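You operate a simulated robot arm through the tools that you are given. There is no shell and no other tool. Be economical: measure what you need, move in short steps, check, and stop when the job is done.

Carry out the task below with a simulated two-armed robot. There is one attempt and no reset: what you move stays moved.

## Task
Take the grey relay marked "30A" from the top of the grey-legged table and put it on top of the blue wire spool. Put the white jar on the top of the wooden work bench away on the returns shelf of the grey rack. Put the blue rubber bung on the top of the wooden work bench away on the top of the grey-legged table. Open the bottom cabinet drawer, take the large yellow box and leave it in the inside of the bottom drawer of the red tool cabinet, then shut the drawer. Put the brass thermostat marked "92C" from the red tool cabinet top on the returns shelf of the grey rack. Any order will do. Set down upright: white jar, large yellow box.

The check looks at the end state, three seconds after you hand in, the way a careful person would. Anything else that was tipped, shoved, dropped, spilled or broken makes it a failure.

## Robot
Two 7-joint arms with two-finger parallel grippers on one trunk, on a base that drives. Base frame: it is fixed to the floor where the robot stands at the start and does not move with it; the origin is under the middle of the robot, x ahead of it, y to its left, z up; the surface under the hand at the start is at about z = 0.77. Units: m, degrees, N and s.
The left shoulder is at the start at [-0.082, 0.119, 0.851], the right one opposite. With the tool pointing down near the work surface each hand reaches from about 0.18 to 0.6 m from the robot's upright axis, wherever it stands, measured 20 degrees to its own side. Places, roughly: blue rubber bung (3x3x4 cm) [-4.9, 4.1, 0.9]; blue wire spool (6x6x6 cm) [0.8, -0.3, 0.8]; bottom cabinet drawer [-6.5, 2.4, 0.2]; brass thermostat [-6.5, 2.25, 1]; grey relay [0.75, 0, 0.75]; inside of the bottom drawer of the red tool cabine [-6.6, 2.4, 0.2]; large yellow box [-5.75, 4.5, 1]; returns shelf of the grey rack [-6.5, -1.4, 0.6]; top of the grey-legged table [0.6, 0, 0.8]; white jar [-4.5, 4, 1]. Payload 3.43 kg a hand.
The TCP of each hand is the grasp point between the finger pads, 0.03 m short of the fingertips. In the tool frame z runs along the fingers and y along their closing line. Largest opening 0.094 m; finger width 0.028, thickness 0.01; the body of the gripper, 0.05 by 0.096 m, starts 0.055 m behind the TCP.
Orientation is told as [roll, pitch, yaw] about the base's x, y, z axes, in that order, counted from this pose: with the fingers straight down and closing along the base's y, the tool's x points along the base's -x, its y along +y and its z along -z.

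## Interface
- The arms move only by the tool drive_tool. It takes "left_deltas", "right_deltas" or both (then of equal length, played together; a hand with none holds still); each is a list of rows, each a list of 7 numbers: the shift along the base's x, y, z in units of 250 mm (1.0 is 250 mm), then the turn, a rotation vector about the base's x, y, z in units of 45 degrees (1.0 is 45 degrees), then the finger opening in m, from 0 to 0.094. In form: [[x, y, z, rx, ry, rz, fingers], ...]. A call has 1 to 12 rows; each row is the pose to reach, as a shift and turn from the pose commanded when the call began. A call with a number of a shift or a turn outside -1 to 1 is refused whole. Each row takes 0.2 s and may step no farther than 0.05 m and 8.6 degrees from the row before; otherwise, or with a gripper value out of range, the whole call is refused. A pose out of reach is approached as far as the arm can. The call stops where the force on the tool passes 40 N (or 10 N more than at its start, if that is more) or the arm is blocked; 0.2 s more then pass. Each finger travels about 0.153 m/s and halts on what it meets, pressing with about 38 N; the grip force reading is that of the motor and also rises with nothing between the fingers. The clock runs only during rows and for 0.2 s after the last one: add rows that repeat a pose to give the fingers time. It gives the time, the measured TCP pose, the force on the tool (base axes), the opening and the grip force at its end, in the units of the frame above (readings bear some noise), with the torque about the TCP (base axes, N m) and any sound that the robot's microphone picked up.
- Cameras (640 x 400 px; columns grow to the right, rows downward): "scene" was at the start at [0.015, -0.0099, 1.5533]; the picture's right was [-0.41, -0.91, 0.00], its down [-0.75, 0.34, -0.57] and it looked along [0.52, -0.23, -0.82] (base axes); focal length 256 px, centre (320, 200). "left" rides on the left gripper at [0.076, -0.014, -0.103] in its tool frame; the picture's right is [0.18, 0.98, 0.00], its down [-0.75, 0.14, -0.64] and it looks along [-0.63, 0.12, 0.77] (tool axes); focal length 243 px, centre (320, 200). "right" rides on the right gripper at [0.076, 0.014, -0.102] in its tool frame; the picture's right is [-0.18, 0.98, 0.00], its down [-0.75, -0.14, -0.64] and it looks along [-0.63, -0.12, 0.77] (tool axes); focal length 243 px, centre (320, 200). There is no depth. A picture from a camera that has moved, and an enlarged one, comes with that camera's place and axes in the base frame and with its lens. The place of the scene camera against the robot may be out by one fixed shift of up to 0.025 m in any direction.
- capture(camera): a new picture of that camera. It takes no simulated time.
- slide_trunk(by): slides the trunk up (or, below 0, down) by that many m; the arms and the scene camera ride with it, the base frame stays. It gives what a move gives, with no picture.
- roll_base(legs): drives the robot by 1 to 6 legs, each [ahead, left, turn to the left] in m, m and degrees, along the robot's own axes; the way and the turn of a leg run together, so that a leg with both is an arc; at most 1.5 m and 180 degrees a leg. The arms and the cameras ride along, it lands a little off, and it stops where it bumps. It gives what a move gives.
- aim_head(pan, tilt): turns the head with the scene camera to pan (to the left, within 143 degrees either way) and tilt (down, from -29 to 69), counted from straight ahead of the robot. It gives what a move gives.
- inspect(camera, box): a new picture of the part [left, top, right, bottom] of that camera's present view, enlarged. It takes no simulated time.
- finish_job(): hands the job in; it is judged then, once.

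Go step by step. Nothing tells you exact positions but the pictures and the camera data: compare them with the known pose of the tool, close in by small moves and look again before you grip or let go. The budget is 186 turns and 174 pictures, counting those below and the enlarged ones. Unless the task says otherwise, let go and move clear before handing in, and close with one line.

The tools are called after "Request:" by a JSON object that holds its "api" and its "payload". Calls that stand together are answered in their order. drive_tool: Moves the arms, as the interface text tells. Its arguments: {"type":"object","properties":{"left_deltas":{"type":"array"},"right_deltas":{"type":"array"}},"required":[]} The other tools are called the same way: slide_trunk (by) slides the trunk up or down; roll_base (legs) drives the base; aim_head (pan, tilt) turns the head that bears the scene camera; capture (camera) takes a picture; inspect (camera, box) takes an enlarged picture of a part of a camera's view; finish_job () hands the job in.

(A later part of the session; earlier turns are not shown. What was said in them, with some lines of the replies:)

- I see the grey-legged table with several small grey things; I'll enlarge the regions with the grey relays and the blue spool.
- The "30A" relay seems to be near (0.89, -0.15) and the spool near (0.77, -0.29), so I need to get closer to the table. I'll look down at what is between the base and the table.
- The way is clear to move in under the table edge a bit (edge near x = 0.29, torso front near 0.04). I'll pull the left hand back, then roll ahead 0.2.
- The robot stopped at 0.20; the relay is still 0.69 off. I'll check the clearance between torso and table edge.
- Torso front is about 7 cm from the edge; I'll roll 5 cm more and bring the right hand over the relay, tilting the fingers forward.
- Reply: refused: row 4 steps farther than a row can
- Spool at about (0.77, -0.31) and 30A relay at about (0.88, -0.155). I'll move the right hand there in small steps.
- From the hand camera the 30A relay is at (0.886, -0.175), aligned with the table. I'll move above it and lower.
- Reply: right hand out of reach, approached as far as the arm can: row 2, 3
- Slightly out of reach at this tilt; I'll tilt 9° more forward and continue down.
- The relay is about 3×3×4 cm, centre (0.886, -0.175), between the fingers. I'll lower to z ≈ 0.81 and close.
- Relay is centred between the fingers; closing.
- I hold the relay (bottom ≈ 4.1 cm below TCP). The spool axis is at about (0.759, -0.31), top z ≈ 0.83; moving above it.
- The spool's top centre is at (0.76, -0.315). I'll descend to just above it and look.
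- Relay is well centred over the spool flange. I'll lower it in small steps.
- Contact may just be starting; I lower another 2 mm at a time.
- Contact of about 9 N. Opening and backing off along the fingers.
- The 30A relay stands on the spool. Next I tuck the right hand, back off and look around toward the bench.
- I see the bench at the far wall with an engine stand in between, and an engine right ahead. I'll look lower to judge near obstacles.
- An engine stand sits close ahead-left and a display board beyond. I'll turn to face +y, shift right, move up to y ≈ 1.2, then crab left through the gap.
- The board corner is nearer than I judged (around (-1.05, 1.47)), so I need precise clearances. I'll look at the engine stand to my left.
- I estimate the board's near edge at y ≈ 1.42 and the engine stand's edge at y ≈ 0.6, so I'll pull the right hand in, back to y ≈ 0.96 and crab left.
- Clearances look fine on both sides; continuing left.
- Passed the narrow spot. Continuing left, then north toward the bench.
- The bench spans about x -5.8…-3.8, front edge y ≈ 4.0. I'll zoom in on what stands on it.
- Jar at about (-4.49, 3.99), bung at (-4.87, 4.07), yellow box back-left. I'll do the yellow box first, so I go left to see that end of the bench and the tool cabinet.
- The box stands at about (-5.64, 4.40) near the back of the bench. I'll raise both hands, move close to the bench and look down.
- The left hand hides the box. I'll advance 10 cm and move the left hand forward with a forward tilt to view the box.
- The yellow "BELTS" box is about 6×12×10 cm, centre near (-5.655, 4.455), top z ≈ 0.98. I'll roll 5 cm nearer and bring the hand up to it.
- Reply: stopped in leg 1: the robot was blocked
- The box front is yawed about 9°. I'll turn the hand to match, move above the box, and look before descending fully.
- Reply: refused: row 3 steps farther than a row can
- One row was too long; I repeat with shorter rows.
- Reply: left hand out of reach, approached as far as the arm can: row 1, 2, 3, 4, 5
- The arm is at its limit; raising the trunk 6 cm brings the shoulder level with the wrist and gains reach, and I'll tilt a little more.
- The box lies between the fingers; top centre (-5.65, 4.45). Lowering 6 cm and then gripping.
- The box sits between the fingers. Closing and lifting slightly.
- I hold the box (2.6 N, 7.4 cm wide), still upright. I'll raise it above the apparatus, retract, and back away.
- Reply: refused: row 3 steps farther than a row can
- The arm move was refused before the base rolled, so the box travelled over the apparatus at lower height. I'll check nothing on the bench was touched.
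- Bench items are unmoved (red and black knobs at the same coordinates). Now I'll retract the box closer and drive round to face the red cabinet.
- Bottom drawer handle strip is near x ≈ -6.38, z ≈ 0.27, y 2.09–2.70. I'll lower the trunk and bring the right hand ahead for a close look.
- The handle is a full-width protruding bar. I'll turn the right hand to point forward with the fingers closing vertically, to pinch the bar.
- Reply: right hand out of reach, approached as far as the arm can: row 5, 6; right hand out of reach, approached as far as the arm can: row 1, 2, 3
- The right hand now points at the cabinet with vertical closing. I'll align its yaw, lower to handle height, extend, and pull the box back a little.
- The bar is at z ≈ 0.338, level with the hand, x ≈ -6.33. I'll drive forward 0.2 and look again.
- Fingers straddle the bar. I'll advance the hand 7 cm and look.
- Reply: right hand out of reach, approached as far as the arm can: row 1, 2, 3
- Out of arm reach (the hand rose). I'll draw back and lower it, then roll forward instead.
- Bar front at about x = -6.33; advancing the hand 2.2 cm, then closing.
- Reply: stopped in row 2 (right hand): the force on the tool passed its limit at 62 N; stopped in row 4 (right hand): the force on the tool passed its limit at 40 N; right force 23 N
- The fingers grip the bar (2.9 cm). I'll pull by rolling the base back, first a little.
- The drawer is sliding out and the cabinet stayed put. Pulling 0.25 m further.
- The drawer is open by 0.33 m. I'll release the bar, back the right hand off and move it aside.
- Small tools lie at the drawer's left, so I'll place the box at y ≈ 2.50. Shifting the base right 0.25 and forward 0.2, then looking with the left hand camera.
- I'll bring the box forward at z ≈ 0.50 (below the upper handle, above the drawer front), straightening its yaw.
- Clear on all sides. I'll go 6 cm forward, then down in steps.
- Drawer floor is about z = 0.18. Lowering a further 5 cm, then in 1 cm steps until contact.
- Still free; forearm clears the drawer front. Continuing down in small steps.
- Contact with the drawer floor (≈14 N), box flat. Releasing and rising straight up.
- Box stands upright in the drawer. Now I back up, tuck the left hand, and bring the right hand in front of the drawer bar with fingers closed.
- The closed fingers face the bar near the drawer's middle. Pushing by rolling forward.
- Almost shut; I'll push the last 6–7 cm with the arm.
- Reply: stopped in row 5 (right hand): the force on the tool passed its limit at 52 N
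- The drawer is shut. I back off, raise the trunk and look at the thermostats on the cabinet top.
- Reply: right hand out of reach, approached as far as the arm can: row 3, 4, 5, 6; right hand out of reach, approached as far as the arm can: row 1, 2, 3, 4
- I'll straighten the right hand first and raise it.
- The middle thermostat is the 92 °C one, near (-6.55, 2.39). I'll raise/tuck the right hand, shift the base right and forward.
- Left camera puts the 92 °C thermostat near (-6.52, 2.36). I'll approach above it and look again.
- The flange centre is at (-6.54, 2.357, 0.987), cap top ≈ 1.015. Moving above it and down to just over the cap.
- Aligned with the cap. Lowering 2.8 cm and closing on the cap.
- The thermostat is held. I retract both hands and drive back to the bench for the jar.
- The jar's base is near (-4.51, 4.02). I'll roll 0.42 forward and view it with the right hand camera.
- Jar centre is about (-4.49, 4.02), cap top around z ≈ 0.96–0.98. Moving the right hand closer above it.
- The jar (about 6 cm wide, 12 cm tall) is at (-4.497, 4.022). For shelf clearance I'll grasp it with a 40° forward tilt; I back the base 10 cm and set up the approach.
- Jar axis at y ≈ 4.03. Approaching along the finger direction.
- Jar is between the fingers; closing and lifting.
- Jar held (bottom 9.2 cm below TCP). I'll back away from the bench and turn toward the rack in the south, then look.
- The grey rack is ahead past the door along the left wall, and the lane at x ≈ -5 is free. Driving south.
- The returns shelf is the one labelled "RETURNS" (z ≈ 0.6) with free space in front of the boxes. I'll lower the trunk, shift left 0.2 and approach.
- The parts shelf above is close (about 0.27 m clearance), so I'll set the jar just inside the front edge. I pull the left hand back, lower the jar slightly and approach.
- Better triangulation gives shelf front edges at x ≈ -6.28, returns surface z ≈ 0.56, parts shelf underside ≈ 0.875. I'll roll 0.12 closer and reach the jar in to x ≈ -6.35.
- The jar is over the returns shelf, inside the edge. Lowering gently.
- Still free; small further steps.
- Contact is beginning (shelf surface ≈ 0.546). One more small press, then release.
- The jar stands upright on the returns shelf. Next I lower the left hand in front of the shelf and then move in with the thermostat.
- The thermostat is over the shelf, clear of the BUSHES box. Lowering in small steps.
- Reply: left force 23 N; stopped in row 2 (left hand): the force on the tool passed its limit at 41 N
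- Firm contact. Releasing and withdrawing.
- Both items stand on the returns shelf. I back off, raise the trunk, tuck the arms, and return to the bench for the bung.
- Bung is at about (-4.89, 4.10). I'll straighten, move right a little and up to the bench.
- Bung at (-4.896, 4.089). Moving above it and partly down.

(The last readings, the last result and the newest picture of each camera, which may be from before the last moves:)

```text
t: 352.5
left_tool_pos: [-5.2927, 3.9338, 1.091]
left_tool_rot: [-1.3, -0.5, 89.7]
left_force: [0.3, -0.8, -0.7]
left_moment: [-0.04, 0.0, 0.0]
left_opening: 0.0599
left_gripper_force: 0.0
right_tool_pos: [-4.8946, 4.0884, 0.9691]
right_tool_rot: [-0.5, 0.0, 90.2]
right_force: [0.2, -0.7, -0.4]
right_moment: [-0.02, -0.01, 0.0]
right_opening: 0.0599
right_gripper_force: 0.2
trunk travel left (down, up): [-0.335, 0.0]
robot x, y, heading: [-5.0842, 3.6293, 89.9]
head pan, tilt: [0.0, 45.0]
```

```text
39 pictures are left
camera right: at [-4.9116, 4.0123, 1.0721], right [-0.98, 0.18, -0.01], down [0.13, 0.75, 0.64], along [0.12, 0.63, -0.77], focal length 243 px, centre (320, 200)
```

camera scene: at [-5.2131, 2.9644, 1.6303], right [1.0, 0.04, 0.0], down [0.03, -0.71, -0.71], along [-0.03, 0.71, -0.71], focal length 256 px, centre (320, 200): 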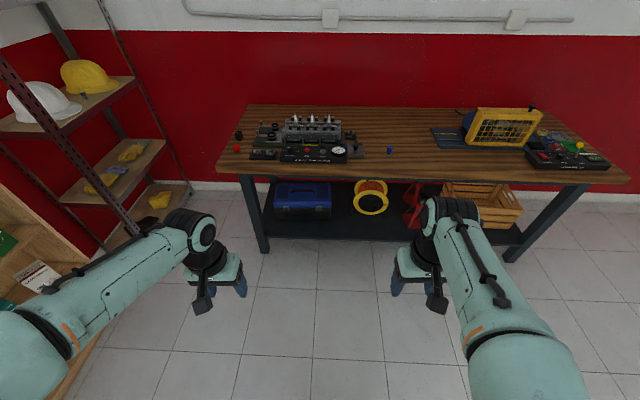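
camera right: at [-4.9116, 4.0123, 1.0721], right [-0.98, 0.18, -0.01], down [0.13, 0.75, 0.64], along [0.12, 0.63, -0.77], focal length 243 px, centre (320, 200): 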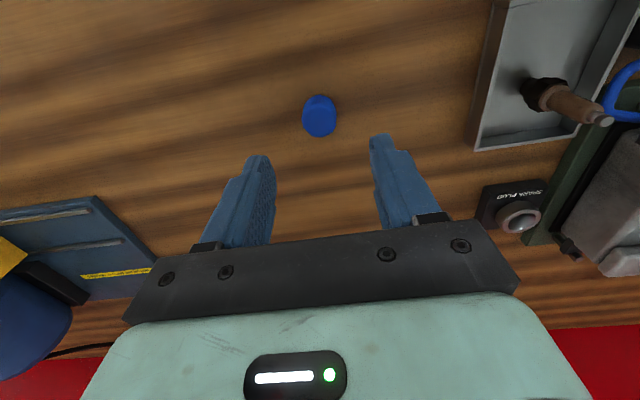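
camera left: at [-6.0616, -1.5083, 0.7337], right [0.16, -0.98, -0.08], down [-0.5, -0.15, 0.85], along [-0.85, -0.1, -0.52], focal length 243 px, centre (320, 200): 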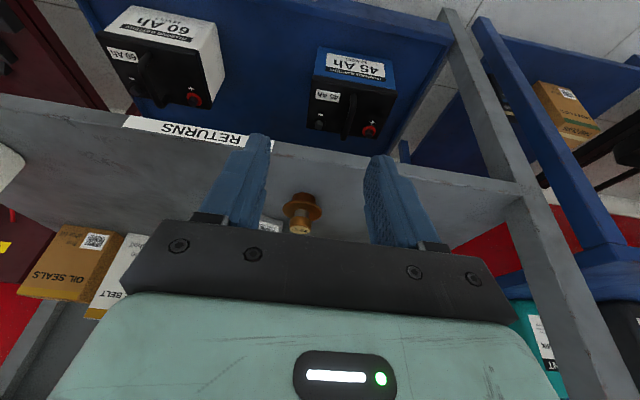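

Aligned; lowering onto the bung and closing.

Request:
{"api": "drive_tool", "payload": {"right_deltas": [[0, 0, -0.15, 0, 0, 0, 0.06], [0, 0, -0.3, 0, 0, 0, 0.06], [0, 0, -0.34, 0, 0, 0, 0.06]]}}

Request:
{"api": "capture", "payload": {"camera": "right"}}

Request:
{"api": "drive_tool", "payload": {"right_deltas": [[0, 0, 0, 0, 0, 0, 0.03], [0, 0, 0, 0, 0, 0, 0.012], [0, 0, 0, 0, 0, 0, 0.012], [0, 0, 0, 0, 0, 0, 0.012]]}}

Request:
{"api": "drive_tool", "payload": {"right_deltas": [[0, 0, 0.15, 0, 0, 0, 0.012], [0, 0, 0.33, 0, 0, 0, 0.012], [0, 0, 0.51, 0, 0, 0, 0.012], [0, 0, 0.7, 0, 0, 0, 0.012]]}}

Request:
{"api": "capture", "payload": {"camera": "right"}}

```text
t: 353.3
left_tool_pos: [-5.293, 3.9325, 1.0905]
left_tool_rot: [-1.2, -0.5, 89.8]
left_force: [0.0, 0.3, 0.7]
left_moment: [0.0, 0.0, 0.02]
left_opening: 0.0599
left_gripper_force: 0.0
right_tool_pos: [-4.8969, 4.0878, 0.885]
right_tool_rot: [-0.5, 0.0, 90.2]
right_force: [-0.1, 0.0, 0.3]
right_moment: [0.02, 0.02, -0.02]
right_opening: 0.06
right_gripper_force: 0.0
trunk travel left (down, up): [-0.335, 0.0]
robot x, y, heading: [-5.0841, 3.6307, 89.8]
head pan, tilt: [0.0, 45.0]
```

```text
38 pictures are left
camera right: at [-4.9123, 4.0113, 0.9879], right [-0.98, 0.18, -0.01], down [0.13, 0.75, 0.64], along [0.12, 0.63, -0.77], focal length 243 px, centre (320, 200)
```

right: 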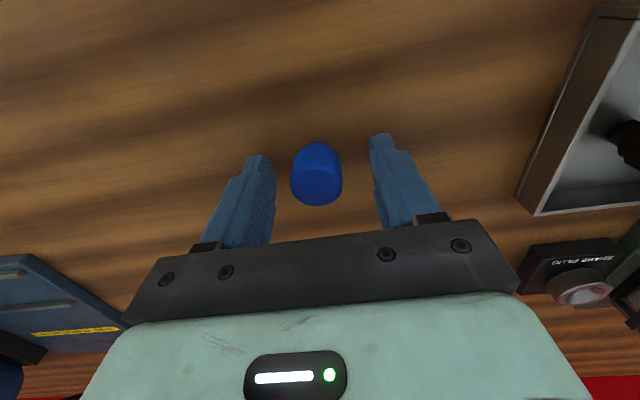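

```text
t: 354.3
left_tool_pos: [-5.292, 3.932, 1.0905]
left_tool_rot: [-1.2, -0.5, 89.8]
left_force: [0.1, -0.5, -0.2]
left_moment: [0.0, 0.0, 0.0]
left_opening: 0.0601
left_gripper_force: 0.0
right_tool_pos: [-4.896, 4.0888, 0.8862]
right_tool_rot: [-0.6, 0.0, 90.1]
right_force: [-0.2, 0.2, 0.0]
right_moment: [-0.01, -0.02, 0.0]
right_opening: 0.0259
right_gripper_force: 37.6
trunk travel left (down, up): [-0.335, 0.0]
robot x, y, heading: [-5.0832, 3.6326, 89.9]
head pan, tilt: [0.0, 45.0]
```

```text
t: 355.3
left_tool_pos: [-5.2938, 3.9318, 1.0909]
left_tool_rot: [-1.2, -0.6, 89.8]
left_force: [-0.6, 0.3, 0.6]
left_moment: [0.0, 0.02, -0.02]
left_opening: 0.0602
left_gripper_force: 0.1
right_tool_pos: [-4.8966, 4.0886, 1.0614]
right_tool_rot: [-0.5, 0.0, 90.2]
right_force: [-0.1, 0.2, -1.1]
right_moment: [-0.01, -0.03, -0.03]
right_opening: 0.0256
right_gripper_force: 38.2
trunk travel left (down, up): [-0.335, 0.0]
robot x, y, heading: [-5.0841, 3.6348, 89.7]
head pan, tilt: [0.0, 45.0]
```

```text
37 pictures are left
camera right: at [-4.9119, 4.0113, 1.1636], right [-0.98, 0.18, -0.01], down [0.13, 0.75, 0.64], along [0.12, 0.63, -0.77], focal length 243 px, centre (320, 200)
```

right: 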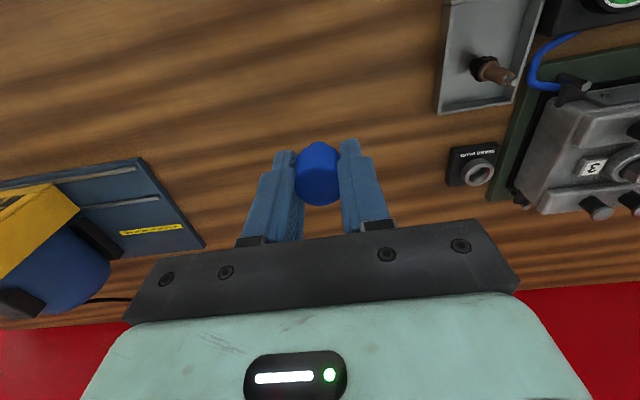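

Bung is held. I back off from the bench, tuck both arms as they were on the way here, and retrace the path.

Request:
{"api": "roll_base", "payload": {"legs": [[-0.4, 0, 0]]}}

Request:
{"api": "drive_tool", "payload": {"right_deltas": [[0.1, -0.15, 0, 0, 0, 0, 0.012], [0.2, -0.3, 0, 0, 0, 0, 0.012], [0.3, -0.45, -0.02, 0, 0, 0, 0.012], [0.4, -0.6, -0.06, 0, 0, 0, 0.012], [0.48, -0.76, -0.12, 0, 0, 0, 0.012], [0.48, -0.92, -0.18, 0, 0, 0, 0.012]], "left_deltas": [[0.08, -0.04, -0.03, 0, 0, 0, 0.06], [0.16, -0.08, -0.06, 0, 0, 0, 0.06], [0.24, -0.12, -0.09, 0, 0, 0, 0.06], [0.32, -0.16, -0.12, 0, 0, 0, 0.06], [0.4, -0.2, -0.15, 0, 0, 0, 0.06], [0.48, -0.26, -0.18, 0, 0, 0, 0.06]]}}

Request:
{"api": "roll_base", "payload": {"legs": [[0, -1.4, 0], [0, -1.4, 0], [0, -0.34, 0]]}}

Request:
{"api": "aim_head", "payload": {"pan": -60, "tilt": 40}}

Request:
{"api": "capture", "payload": {"camera": "scene"}}

```text
t: 357.8
left_tool_pos: [-5.2941, 3.5341, 1.0913]
left_tool_rot: [-1.1, -0.4, 89.9]
left_force: [0.1, 0.7, 0.2]
left_moment: [-0.01, -0.03, -0.01]
left_opening: 0.06
left_gripper_force: 0.1
right_tool_pos: [-4.8979, 3.6899, 1.0599]
right_tool_rot: [-0.7, 0.0, 90.4]
right_force: [-0.3, 0.9, -0.8]
right_moment: [-0.02, 0.02, 0.0]
right_opening: 0.0257
right_gripper_force: 38.1
trunk travel left (down, up): [-0.335, 0.0]
robot x, y, heading: [-5.0863, 3.2372, 90.2]
head pan, tilt: [0.0, 45.0]
```

```text
t: 359.2
left_tool_pos: [-5.1729, 3.4678, 1.0467]
left_tool_rot: [-1.2, -0.6, 90.0]
left_force: [-0.1, -0.5, 0.0]
left_moment: [0.0, 0.01, 0.01]
left_opening: 0.0599
left_gripper_force: 0.0
right_tool_pos: [-4.7774, 3.4572, 1.0155]
right_tool_rot: [-0.5, -0.1, 90.4]
right_force: [0.0, -0.7, -0.4]
right_moment: [0.01, -0.02, 0.02]
right_opening: 0.0258
right_gripper_force: 37.8
trunk travel left (down, up): [-0.335, 0.0]
robot x, y, heading: [-5.086, 3.2336, 90.1]
head pan, tilt: [0.0, 45.0]
```

```text
t: 387.0
left_tool_pos: [-2.0165, 3.4544, 1.0468]
left_tool_rot: [-1.2, -0.6, 89.7]
left_force: [-1.2, 0.2, -0.3]
left_moment: [-0.03, 0.03, -0.01]
left_opening: 0.0601
left_gripper_force: 0.1
right_tool_pos: [-1.6198, 3.4444, 1.0167]
right_tool_rot: [-0.7, -0.1, 90.3]
right_force: [0.4, -0.1, 0.0]
right_moment: [-0.01, 0.0, 0.02]
right_opening: 0.0257
right_gripper_force: 37.7
trunk travel left (down, up): [-0.335, 0.0]
robot x, y, heading: [-1.9252, 3.2225, 89.6]
head pan, tilt: [0.0, 45.0]
```

```text
t: 388.3
left_tool_pos: [-2.0179, 3.4547, 1.0469]
left_tool_rot: [-1.2, -0.5, 89.7]
left_force: [-0.1, 0.6, 0.4]
left_moment: [0.0, 0.02, -0.02]
left_opening: 0.06
left_gripper_force: 0.1
right_tool_pos: [-1.6197, 3.4453, 1.0163]
right_tool_rot: [-0.6, 0.0, 90.1]
right_force: [-0.2, -0.1, -0.1]
right_moment: [0.02, 0.02, -0.02]
right_opening: 0.0259
right_gripper_force: 37.8
trunk travel left (down, up): [-0.335, 0.0]
robot x, y, heading: [-1.9301, 3.2189, 89.8]
head pan, tilt: [-60.0, 40.0]
```

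```text
36 pictures are left
camera scene: at [-1.8608, 3.2371, 1.6376], right [0.5, -0.87, 0.0], down [-0.56, -0.32, -0.77], along [0.66, 0.38, -0.64], focal length 256 px, centre (320, 200)
```

scene: 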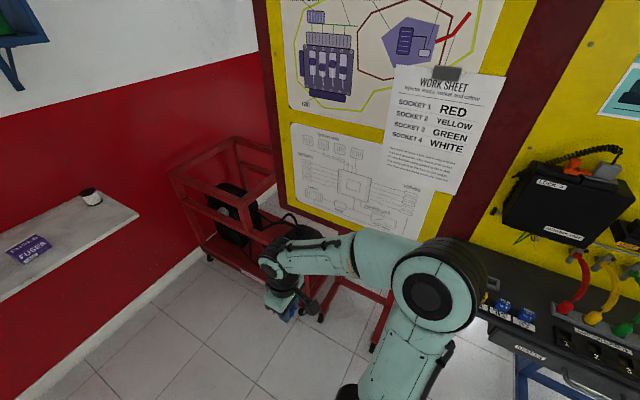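

Retracing: shift left slightly, then back down to y ≈ 0.96.

Request:
{"api": "roll_base", "payload": {"legs": [[0, 0.04, 0.3], [-1.3, 0, 0], [-0.96, 0, 0]]}}

Request:
{"api": "aim_head", "payload": {"pan": -70, "tilt": 45}}

Request:
{"api": "capture", "payload": {"camera": "scene"}}

```text
t: 400.1
left_tool_pos: [-2.0451, 1.1908, 1.0458]
left_tool_rot: [-1.2, -0.5, 90.5]
left_force: [0.8, 0.1, 0.4]
left_moment: [0.03, 0.03, 0.01]
left_opening: 0.0599
left_gripper_force: 0.1
right_tool_pos: [-1.6472, 1.1842, 1.0174]
right_tool_rot: [-0.6, -0.1, 90.9]
right_force: [0.0, -0.3, 0.7]
right_moment: [0.02, -0.01, 0.03]
right_opening: 0.026
right_gripper_force: 37.7
trunk travel left (down, up): [-0.335, 0.0]
robot x, y, heading: [-1.9491, 0.9568, 90.6]
head pan, tilt: [-60.0, 40.0]
```

```text
t: 400.8
left_tool_pos: [-2.0441, 1.1901, 1.0463]
left_tool_rot: [-1.2, -0.5, 90.5]
left_force: [0.6, 0.3, -0.6]
left_moment: [0.04, 0.04, 0.0]
left_opening: 0.0597
left_gripper_force: 0.0
right_tool_pos: [-1.6472, 1.1829, 1.0166]
right_tool_rot: [-0.6, 0.0, 90.8]
right_force: [-0.2, -0.7, -0.3]
right_moment: [-0.03, -0.01, -0.01]
right_opening: 0.0257
right_gripper_force: 37.9
trunk travel left (down, up): [-0.335, 0.0]
robot x, y, heading: [-1.9515, 0.9573, 90.5]
head pan, tilt: [-70.0, 45.0]
```

```text
35 pictures are left
camera scene: at [-1.8831, 0.9591, 1.6303], right [0.35, -0.94, 0.0], down [-0.66, -0.25, -0.71], along [0.66, 0.25, -0.71], focal length 256 px, centre (320, 200)
```

scene: 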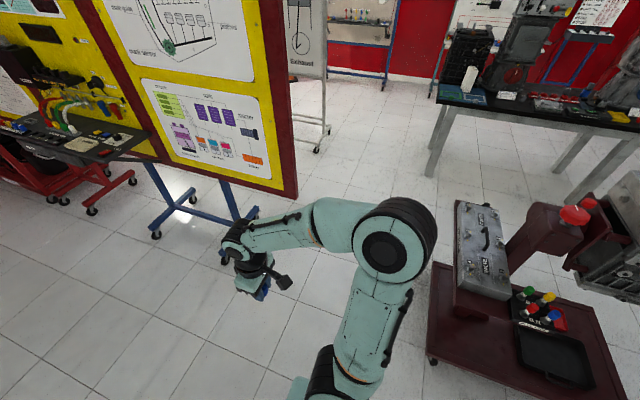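

Same lane as before. Correcting heading and crabbing right through the gap.

Request:
{"api": "roll_base", "payload": {"legs": [[0, 0, -0.5], [0, -0.6, 0]]}}

Request:
{"api": "roll_base", "payload": {"legs": [[0, -0.55, 0]]}}

Request:
{"api": "roll_base", "payload": {"legs": [[0, -0.52, 0]]}}

Request:
{"api": "aim_head", "payload": {"pan": -100, "tilt": 40}}

Request:
{"api": "capture", "payload": {"camera": "scene"}}

```text
t: 406.9
left_tool_pos: [-1.4414, 1.191, 1.0454]
left_tool_rot: [-1.2, -0.5, 89.8]
left_force: [0.2, -0.4, 0.3]
left_moment: [-0.02, 0.01, -0.01]
left_opening: 0.0599
left_gripper_force: 0.0
right_tool_pos: [-1.0427, 1.1792, 1.0159]
right_tool_rot: [-0.7, 0.0, 90.2]
right_force: [-0.4, -0.5, -1.0]
right_moment: [0.03, 0.0, -0.01]
right_opening: 0.0259
right_gripper_force: 38.2
trunk travel left (down, up): [-0.335, 0.0]
robot x, y, heading: [-1.3515, 0.9556, 90.1]
head pan, tilt: [-70.0, 45.0]
```

```text
t: 412.2
left_tool_pos: [-0.8882, 1.1895, 1.0466]
left_tool_rot: [-1.2, -0.5, 90.0]
left_force: [0.1, -0.2, 0.5]
left_moment: [0.01, 0.01, 0.02]
left_opening: 0.0602
left_gripper_force: 0.0
right_tool_pos: [-0.4906, 1.1813, 1.0162]
right_tool_rot: [-0.6, 0.0, 90.4]
right_force: [0.5, -0.5, -0.7]
right_moment: [-0.01, 0.01, 0.0]
right_opening: 0.026
right_gripper_force: 37.9
trunk travel left (down, up): [-0.335, 0.0]
robot x, y, heading: [-0.7931, 0.9521, 90.0]
head pan, tilt: [-70.0, 45.0]
```

```text
t: 417.3
left_tool_pos: [-0.373, 1.1918, 1.047]
left_tool_rot: [-1.2, -0.5, 90.1]
left_force: [0.0, 0.6, 0.2]
left_moment: [0.01, 0.03, -0.01]
left_opening: 0.06
left_gripper_force: 0.1
right_tool_pos: [0.0237, 1.1843, 1.0164]
right_tool_rot: [-0.7, 0.0, 90.6]
right_force: [-0.6, 0.1, -0.6]
right_moment: [-0.02, 0.06, -0.01]
right_opening: 0.0258
right_gripper_force: 38.5
trunk travel left (down, up): [-0.335, 0.0]
robot x, y, heading: [-0.2801, 0.9576, 90.1]
head pan, tilt: [-70.0, 45.0]
```

```text
t: 418.2
left_tool_pos: [-0.3728, 1.1917, 1.0471]
left_tool_rot: [-1.2, -0.5, 90.3]
left_force: [0.3, 0.5, -0.3]
left_moment: [-0.01, 0.02, 0.03]
left_opening: 0.06
left_gripper_force: 0.1
right_tool_pos: [0.0243, 1.183, 1.0161]
right_tool_rot: [-0.5, 0.1, 90.6]
right_force: [0.4, 0.4, -0.5]
right_moment: [0.0, 0.0, 0.03]
right_opening: 0.026
right_gripper_force: 38.5
trunk travel left (down, up): [-0.335, 0.0]
robot x, y, heading: [-0.2808, 0.9572, 90.1]
head pan, tilt: [-100.0, 40.0]
```

```text
34 pictures are left
camera scene: at [-0.2048, 0.9176, 1.6376], right [-0.17, -0.99, 0.0], down [-0.63, 0.11, -0.77], along [0.76, -0.13, -0.64], focal length 256 px, centre (320, 200)
```

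scene: 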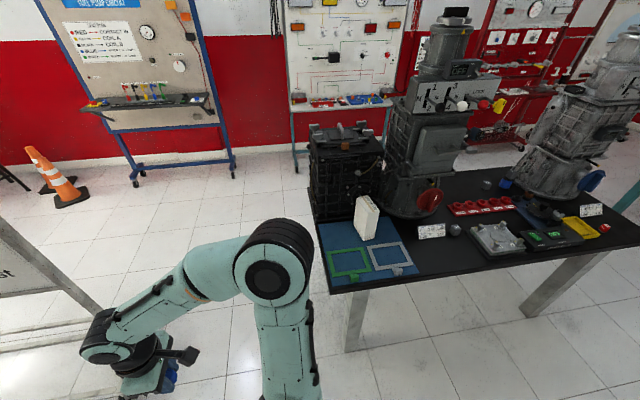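

Back at the table side. Free table area lies near (0.38, 0.27), between the blue mat and the grey plate. I'll turn to face the table and position.

Request:
{"api": "roll_base", "payload": {"legs": [[0, 0, -90], [0.2, 0, 0], [0, -0.5, 0]]}}

Request:
{"api": "aim_head", "payload": {"pan": -10, "tilt": 55}}

Request:
{"api": "capture", "payload": {"camera": "scene"}}

Request:
{"api": "capture", "payload": {"camera": "right"}}

```text
t: 428.1
left_tool_pos: [0.1615, 0.5614, 1.0453]
left_tool_rot: [-1.2, -0.5, 1.4]
left_force: [0.4, -0.4, 0.5]
left_moment: [0.02, -0.05, 0.01]
left_opening: 0.0604
left_gripper_force: 0.0
right_tool_pos: [0.1629, 0.1643, 1.0158]
right_tool_rot: [-0.6, 0.0, 1.9]
right_force: [0.3, -0.6, -0.1]
right_moment: [-0.03, -0.01, 0.02]
right_opening: 0.0259
right_gripper_force: 37.8
trunk travel left (down, up): [-0.335, 0.0]
robot x, y, heading: [-0.0684, 0.4674, 1.6]
head pan, tilt: [-100.0, 40.0]
```

```text
t: 429.7
left_tool_pos: [0.1623, 0.5617, 1.0454]
left_tool_rot: [-1.2, -0.6, 1.5]
left_force: [-0.4, -0.5, 0.5]
left_moment: [0.0, 0.0, 0.0]
left_opening: 0.06
left_gripper_force: 0.0
right_tool_pos: [0.1642, 0.1641, 1.0164]
right_tool_rot: [-0.6, 0.1, 1.9]
right_force: [-0.4, 0.2, 0.0]
right_moment: [-0.03, -0.01, 0.0]
right_opening: 0.0258
right_gripper_force: 38.0
trunk travel left (down, up): [-0.335, 0.0]
robot x, y, heading: [-0.07, 0.4648, 1.8]
head pan, tilt: [-10.0, 55.0]
```

```text
33 pictures are left
camera scene: at [-0.0502, 0.4732, 1.6169], right [-0.15, -0.99, 0.0], down [-0.81, 0.12, -0.57], along [0.57, -0.08, -0.82], focal length 256 px, centre (320, 200)
```

scene: 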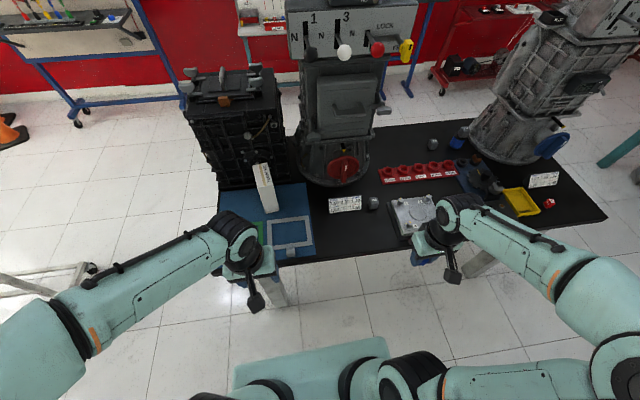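

```text
32 pictures are left
camera right: at [0.0862, 0.1762, 1.1188], right [0.15, 0.99, -0.01], down [0.76, -0.11, 0.64], along [0.63, -0.1, -0.77], focal length 243 px, centre (320, 200)
```

right: 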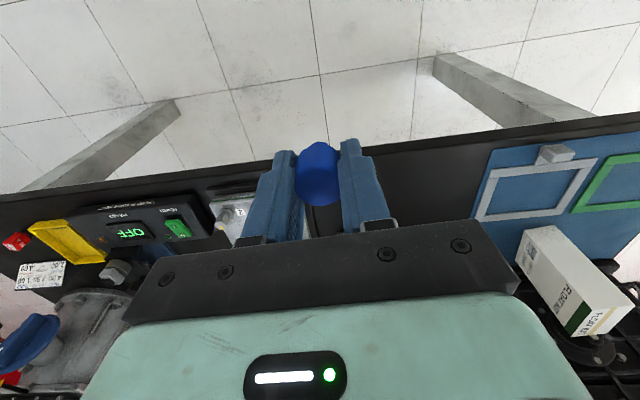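

Target spot (0.37, 0.265) is free. Rolling 0.1 ahead and moving the bung above it.

Request:
{"api": "roll_base", "payload": {"legs": [[0.1, 0, -1.7]]}}

Request:
{"api": "drive_tool", "payload": {"right_deltas": [[0.12, 0.12, 0, 0, 0, 0, 0.012], [0.24, 0.24, -0.04, 0, 0, 0, 0.012], [0.36, 0.36, -0.12, 0, 0, 0, 0.012], [0.44, 0.42, -0.26, 0, 0, 0, 0.012], [0.44, 0.42, -0.44, 0, 0, 0, 0.012]]}}

Request:
{"api": "capture", "payload": {"camera": "right"}}

Request:
{"api": "capture", "payload": {"camera": "scene"}}

```text
t: 430.9
left_tool_pos: [0.2631, 0.5554, 1.0461]
left_tool_rot: [-1.2, -0.5, -0.1]
left_force: [-0.1, 0.2, 0.6]
left_moment: [-0.02, 0.0, 0.03]
left_opening: 0.0601
left_gripper_force: 0.1
right_tool_pos: [0.251, 0.1575, 1.0158]
right_tool_rot: [-0.7, -0.1, 0.2]
right_force: [0.3, -0.6, -0.2]
right_moment: [0.01, 0.04, -0.02]
right_opening: 0.026
right_gripper_force: 37.4
trunk travel left (down, up): [-0.335, 0.0]
robot x, y, heading: [0.0272, 0.4644, -0.4]
head pan, tilt: [-10.0, 55.0]
```

```text
t: 432.1
left_tool_pos: [0.263, 0.5544, 1.0464]
left_tool_rot: [-1.2, -0.5, -0.2]
left_force: [0.7, -0.6, -0.1]
left_moment: [0.02, -0.01, 0.0]
left_opening: 0.06
left_gripper_force: 0.1
right_tool_pos: [0.3611, 0.2615, 0.9059]
right_tool_rot: [-0.5, 0.0, 0.2]
right_force: [0.9, -0.4, 0.2]
right_moment: [-0.03, 0.01, 0.0]
right_opening: 0.0256
right_gripper_force: 37.8
trunk travel left (down, up): [-0.335, 0.0]
robot x, y, heading: [0.0282, 0.4673, 0.0]
head pan, tilt: [-10.0, 55.0]
```

```text
31 pictures are left
camera right: at [0.286, 0.2762, 1.0089], right [0.18, 0.98, -0.01], down [0.75, -0.13, 0.64], along [0.63, -0.12, -0.77], focal length 243 px, centre (320, 200)
```

right: 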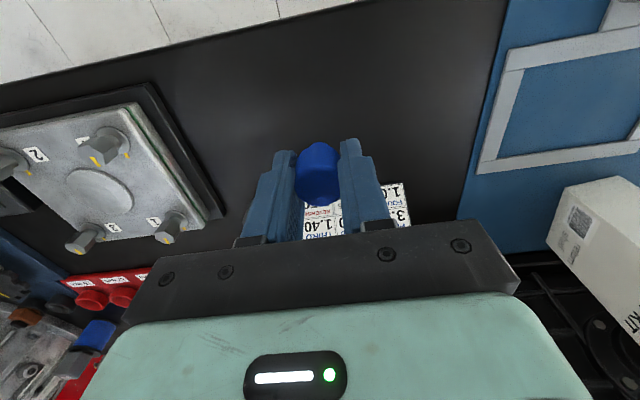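

```text
30 pictures are left
camera scene: at [0.0479, 0.4734, 1.6169], right [-0.18, -0.98, 0.0], down [-0.81, 0.14, -0.57], along [0.56, -0.1, -0.82], focal length 256 px, centre (320, 200)
```

scene: 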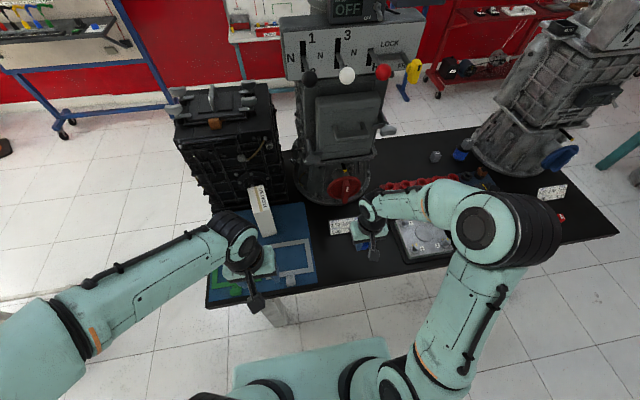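

The spot below is clear. Lowering to just above the table, then gently to contact.

Request:
{"api": "drive_tool", "payload": {"right_deltas": [[0, 0, -0.15, 0, 0, 0, 0.012], [0, 0, -0.3, 0, 0, 0, 0.012], [0, 0, -0.37, 0, 0, 0, 0.012]]}}

Request:
{"api": "drive_tool", "payload": {"right_deltas": [[0, 0, -0.01, 0, 0, 0, 0.012], [0, 0, -0.02, 0, 0, 0, 0.012]]}}

Request:
{"api": "drive_tool", "payload": {"right_deltas": [[0, 0, -0.008, 0, 0, 0, 0.012], [0, 0, -0.012, 0, 0, 0, 0.012]]}}

```text
t: 432.9
left_tool_pos: [0.2632, 0.5561, 1.0462]
left_tool_rot: [-1.2, -0.5, -0.3]
left_force: [-0.5, -0.3, 0.7]
left_moment: [0.01, 0.01, -0.01]
left_opening: 0.0602
left_gripper_force: 0.0
right_tool_pos: [0.3626, 0.264, 0.813]
right_tool_rot: [-0.6, 0.0, 0.1]
right_force: [-0.3, -0.4, -0.2]
right_moment: [0.0, -0.02, -0.01]
right_opening: 0.0259
right_gripper_force: 37.4
trunk travel left (down, up): [-0.335, 0.0]
robot x, y, heading: [0.0268, 0.4658, -0.2]
head pan, tilt: [-10.0, 55.0]
```

```text
t: 433.5
left_tool_pos: [0.2623, 0.5556, 1.0463]
left_tool_rot: [-1.2, -0.5, -0.2]
left_force: [-0.6, -0.1, -0.3]
left_moment: [-0.01, 0.03, -0.01]
left_opening: 0.0599
left_gripper_force: 0.0
right_tool_pos: [0.3627, 0.2633, 0.8086]
right_tool_rot: [-0.6, -0.1, 0.2]
right_force: [-0.2, 0.2, -0.9]
right_moment: [0.01, -0.01, -0.01]
right_opening: 0.0259
right_gripper_force: 37.9
trunk travel left (down, up): [-0.335, 0.0]
robot x, y, heading: [0.0284, 0.4673, -0.3]
head pan, tilt: [-10.0, 55.0]
```

```text
t: 434.1
left_tool_pos: [0.2621, 0.5553, 1.0465]
left_tool_rot: [-1.3, -0.6, -0.2]
left_force: [0.4, -0.2, 0.7]
left_moment: [0.0, 0.0, 0.01]
left_opening: 0.0601
left_gripper_force: 0.0
right_tool_pos: [0.362, 0.2625, 0.806]
right_tool_rot: [-0.7, 0.0, 0.2]
right_force: [0.8, 0.6, 0.3]
right_moment: [0.02, 0.02, -0.04]
right_opening: 0.0257
right_gripper_force: 37.9
trunk travel left (down, up): [-0.335, 0.0]
robot x, y, heading: [0.0244, 0.469, -0.1]
head pan, tilt: [-10.0, 55.0]
```

Request:
{"api": "drive_tool", "payload": {"right_deltas": [[0, 0, -0.006, 0, 0, 0, 0.012], [0, 0, -0.012, 0, 0, 0, 0.012]]}}

Request:
{"api": "inspect", "payload": {"camera": "right", "box": [240, 100, 400, 220]}}

```text
t: 434.9
left_tool_pos: [0.2618, 0.5554, 1.0472]
left_tool_rot: [-1.3, -0.5, -0.2]
left_force: [0.0, 0.1, -0.4]
left_moment: [0.0, 0.0, 0.02]
left_opening: 0.0599
left_gripper_force: 0.1
right_tool_pos: [0.362, 0.2623, 0.8041]
right_tool_rot: [-0.5, -0.3, 0.3]
right_force: [-5.3, -0.8, 25.3]
right_moment: [0.0, 0.21, -0.01]
right_opening: 0.0259
right_gripper_force: 38.6
trunk travel left (down, up): [-0.335, 0.0]
robot x, y, heading: [0.0263, 0.4666, -0.1]
head pan, tilt: [-10.0, 55.0]
stopped in row 2 (right hand): the force on the tool passed its limit at 42 N (the readings are from after the stop); the commanded pose is now the measured one
```

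```text
3.33 times, centred on (320, 160) of right
camera zoom: at [0.2849, 0.2782, 0.9076], right [0.18, 0.98, -0.01], down [0.75, -0.13, 0.65], along [0.64, -0.12, -0.76], focal length 809 px, centre (320, 333)
```

zoom: 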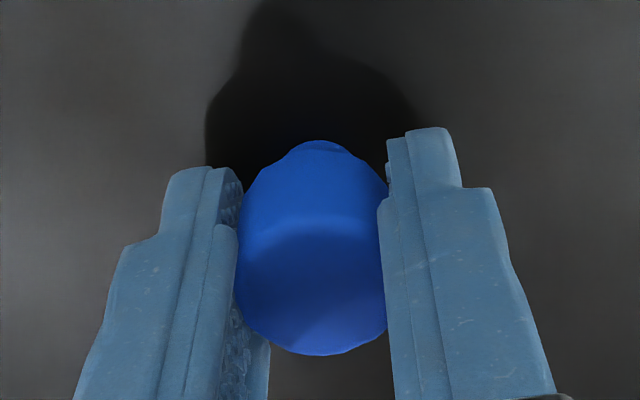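

Contact reached with the bung upright. Releasing and rising.

Request:
{"api": "drive_tool", "payload": {"right_deltas": [[0, 0, 0.004, 0, 0, 0, 0.04], [0, 0, 0.004, 0, 0, 0, 0.06], [0, 0, 0.004, 0, 0, 0, 0.06], [0, 0, 0.1, 0, 0, 0, 0.06], [0, 0, 0.25, 0, 0, 0, 0.06], [0, 0, 0.43, 0, 0, 0, 0.06], [-0.1, -0.05, 0.58, 0, 0, 0, 0.06], [-0.28, -0.1, 0.65, 0, 0, 0, 0.06]]}}

Request:
{"api": "capture", "payload": {"camera": "right"}}

Request:
{"api": "capture", "payload": {"camera": "scene"}}

```text
t: 436.6
left_tool_pos: [0.2615, 0.5554, 1.0466]
left_tool_rot: [-1.1, -0.6, -0.2]
left_force: [-0.7, 0.5, 0.3]
left_moment: [0.02, -0.03, 0.01]
left_opening: 0.06
left_gripper_force: 0.1
right_tool_pos: [0.2896, 0.2379, 0.9662]
right_tool_rot: [-0.6, -0.2, 0.2]
right_force: [0.0, -0.7, 0.9]
right_moment: [-0.01, 0.02, 0.0]
right_opening: 0.0599
right_gripper_force: 0.0
trunk travel left (down, up): [-0.335, 0.0]
robot x, y, heading: [0.0297, 0.4679, -0.1]
head pan, tilt: [-10.0, 55.0]
```

```text
28 pictures are left
camera right: at [0.2128, 0.2521, 1.0687], right [0.18, 0.98, -0.01], down [0.75, -0.13, 0.65], along [0.63, -0.12, -0.76], focal length 243 px, centre (320, 200)
```

right: 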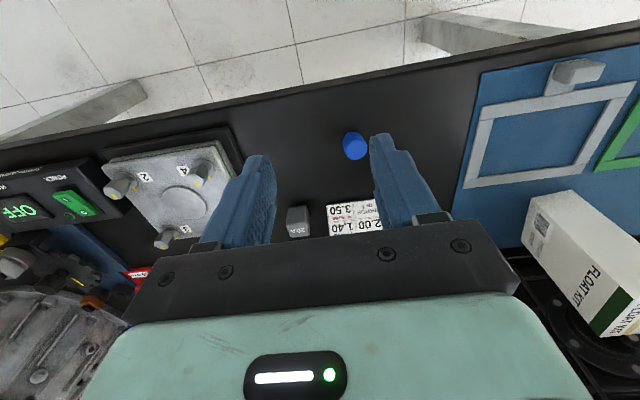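

```text
27 pictures are left
camera scene: at [0.0453, 0.4732, 1.6168], right [-0.18, -0.98, 0.0], down [-0.81, 0.14, -0.57], along [0.57, -0.1, -0.82], focal length 256 px, centre (320, 200)
```

scene: 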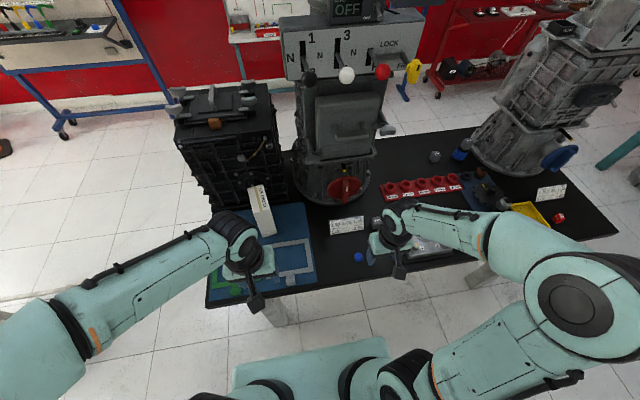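

The bung stands on the table. A last check that the relay is still on the spool and bung is upright.

Request:
{"api": "inspect", "payload": {"camera": "scene", "box": [400, 120, 520, 200]}}

Request:
{"api": "inspect", "payload": {"camera": "right", "box": [280, 90, 440, 190]}}

```text
5.00 times, centred on (460, 160) of scene
camera zoom: at [0.0453, 0.4732, 1.6168], right [-0.18, -0.98, 0.0], down [-0.81, 0.14, -0.57], along [0.57, -0.1, -0.82], focal length 1278 px, centre (-380, 400)
```

zoom: 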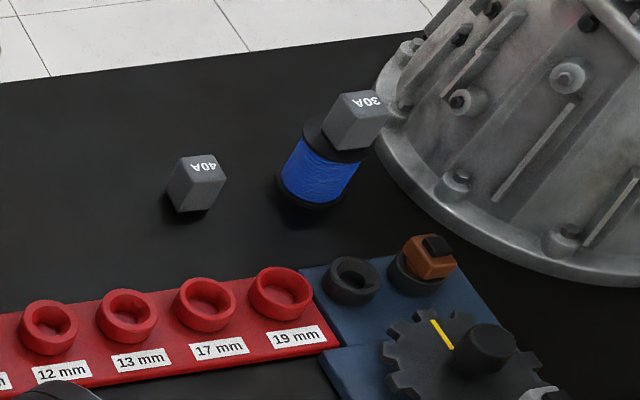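

```text
4.00 times, centred on (360, 140) of right
camera zoom: at [0.2128, 0.2521, 1.0687], right [0.18, 0.98, -0.01], down [0.75, -0.13, 0.65], along [0.63, -0.12, -0.76], focal length 970 px, centre (160, 440)
```

zoom: 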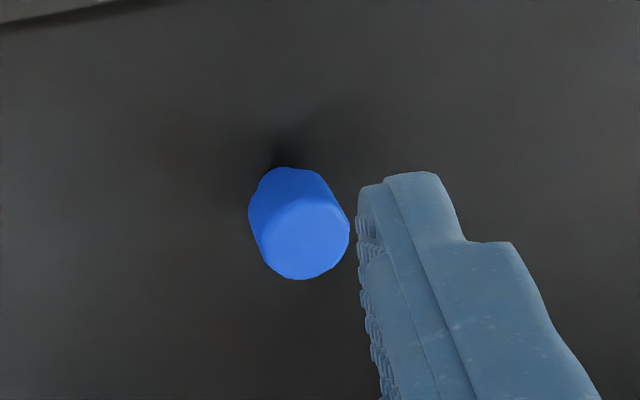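

Everything is in place and the hands are clear, so I hand in.

Request:
{"api": "finish_job", "payload": {}}

```text
The job is handed in.
```

All five items are in place: the 30A relay is on the spool, the white jar and the 92 °C thermostat are on the returns shelf, the bung is on the grey-legged table, and the yellow box is in the shut bottom drawer. The jar and the box were both set down upright.
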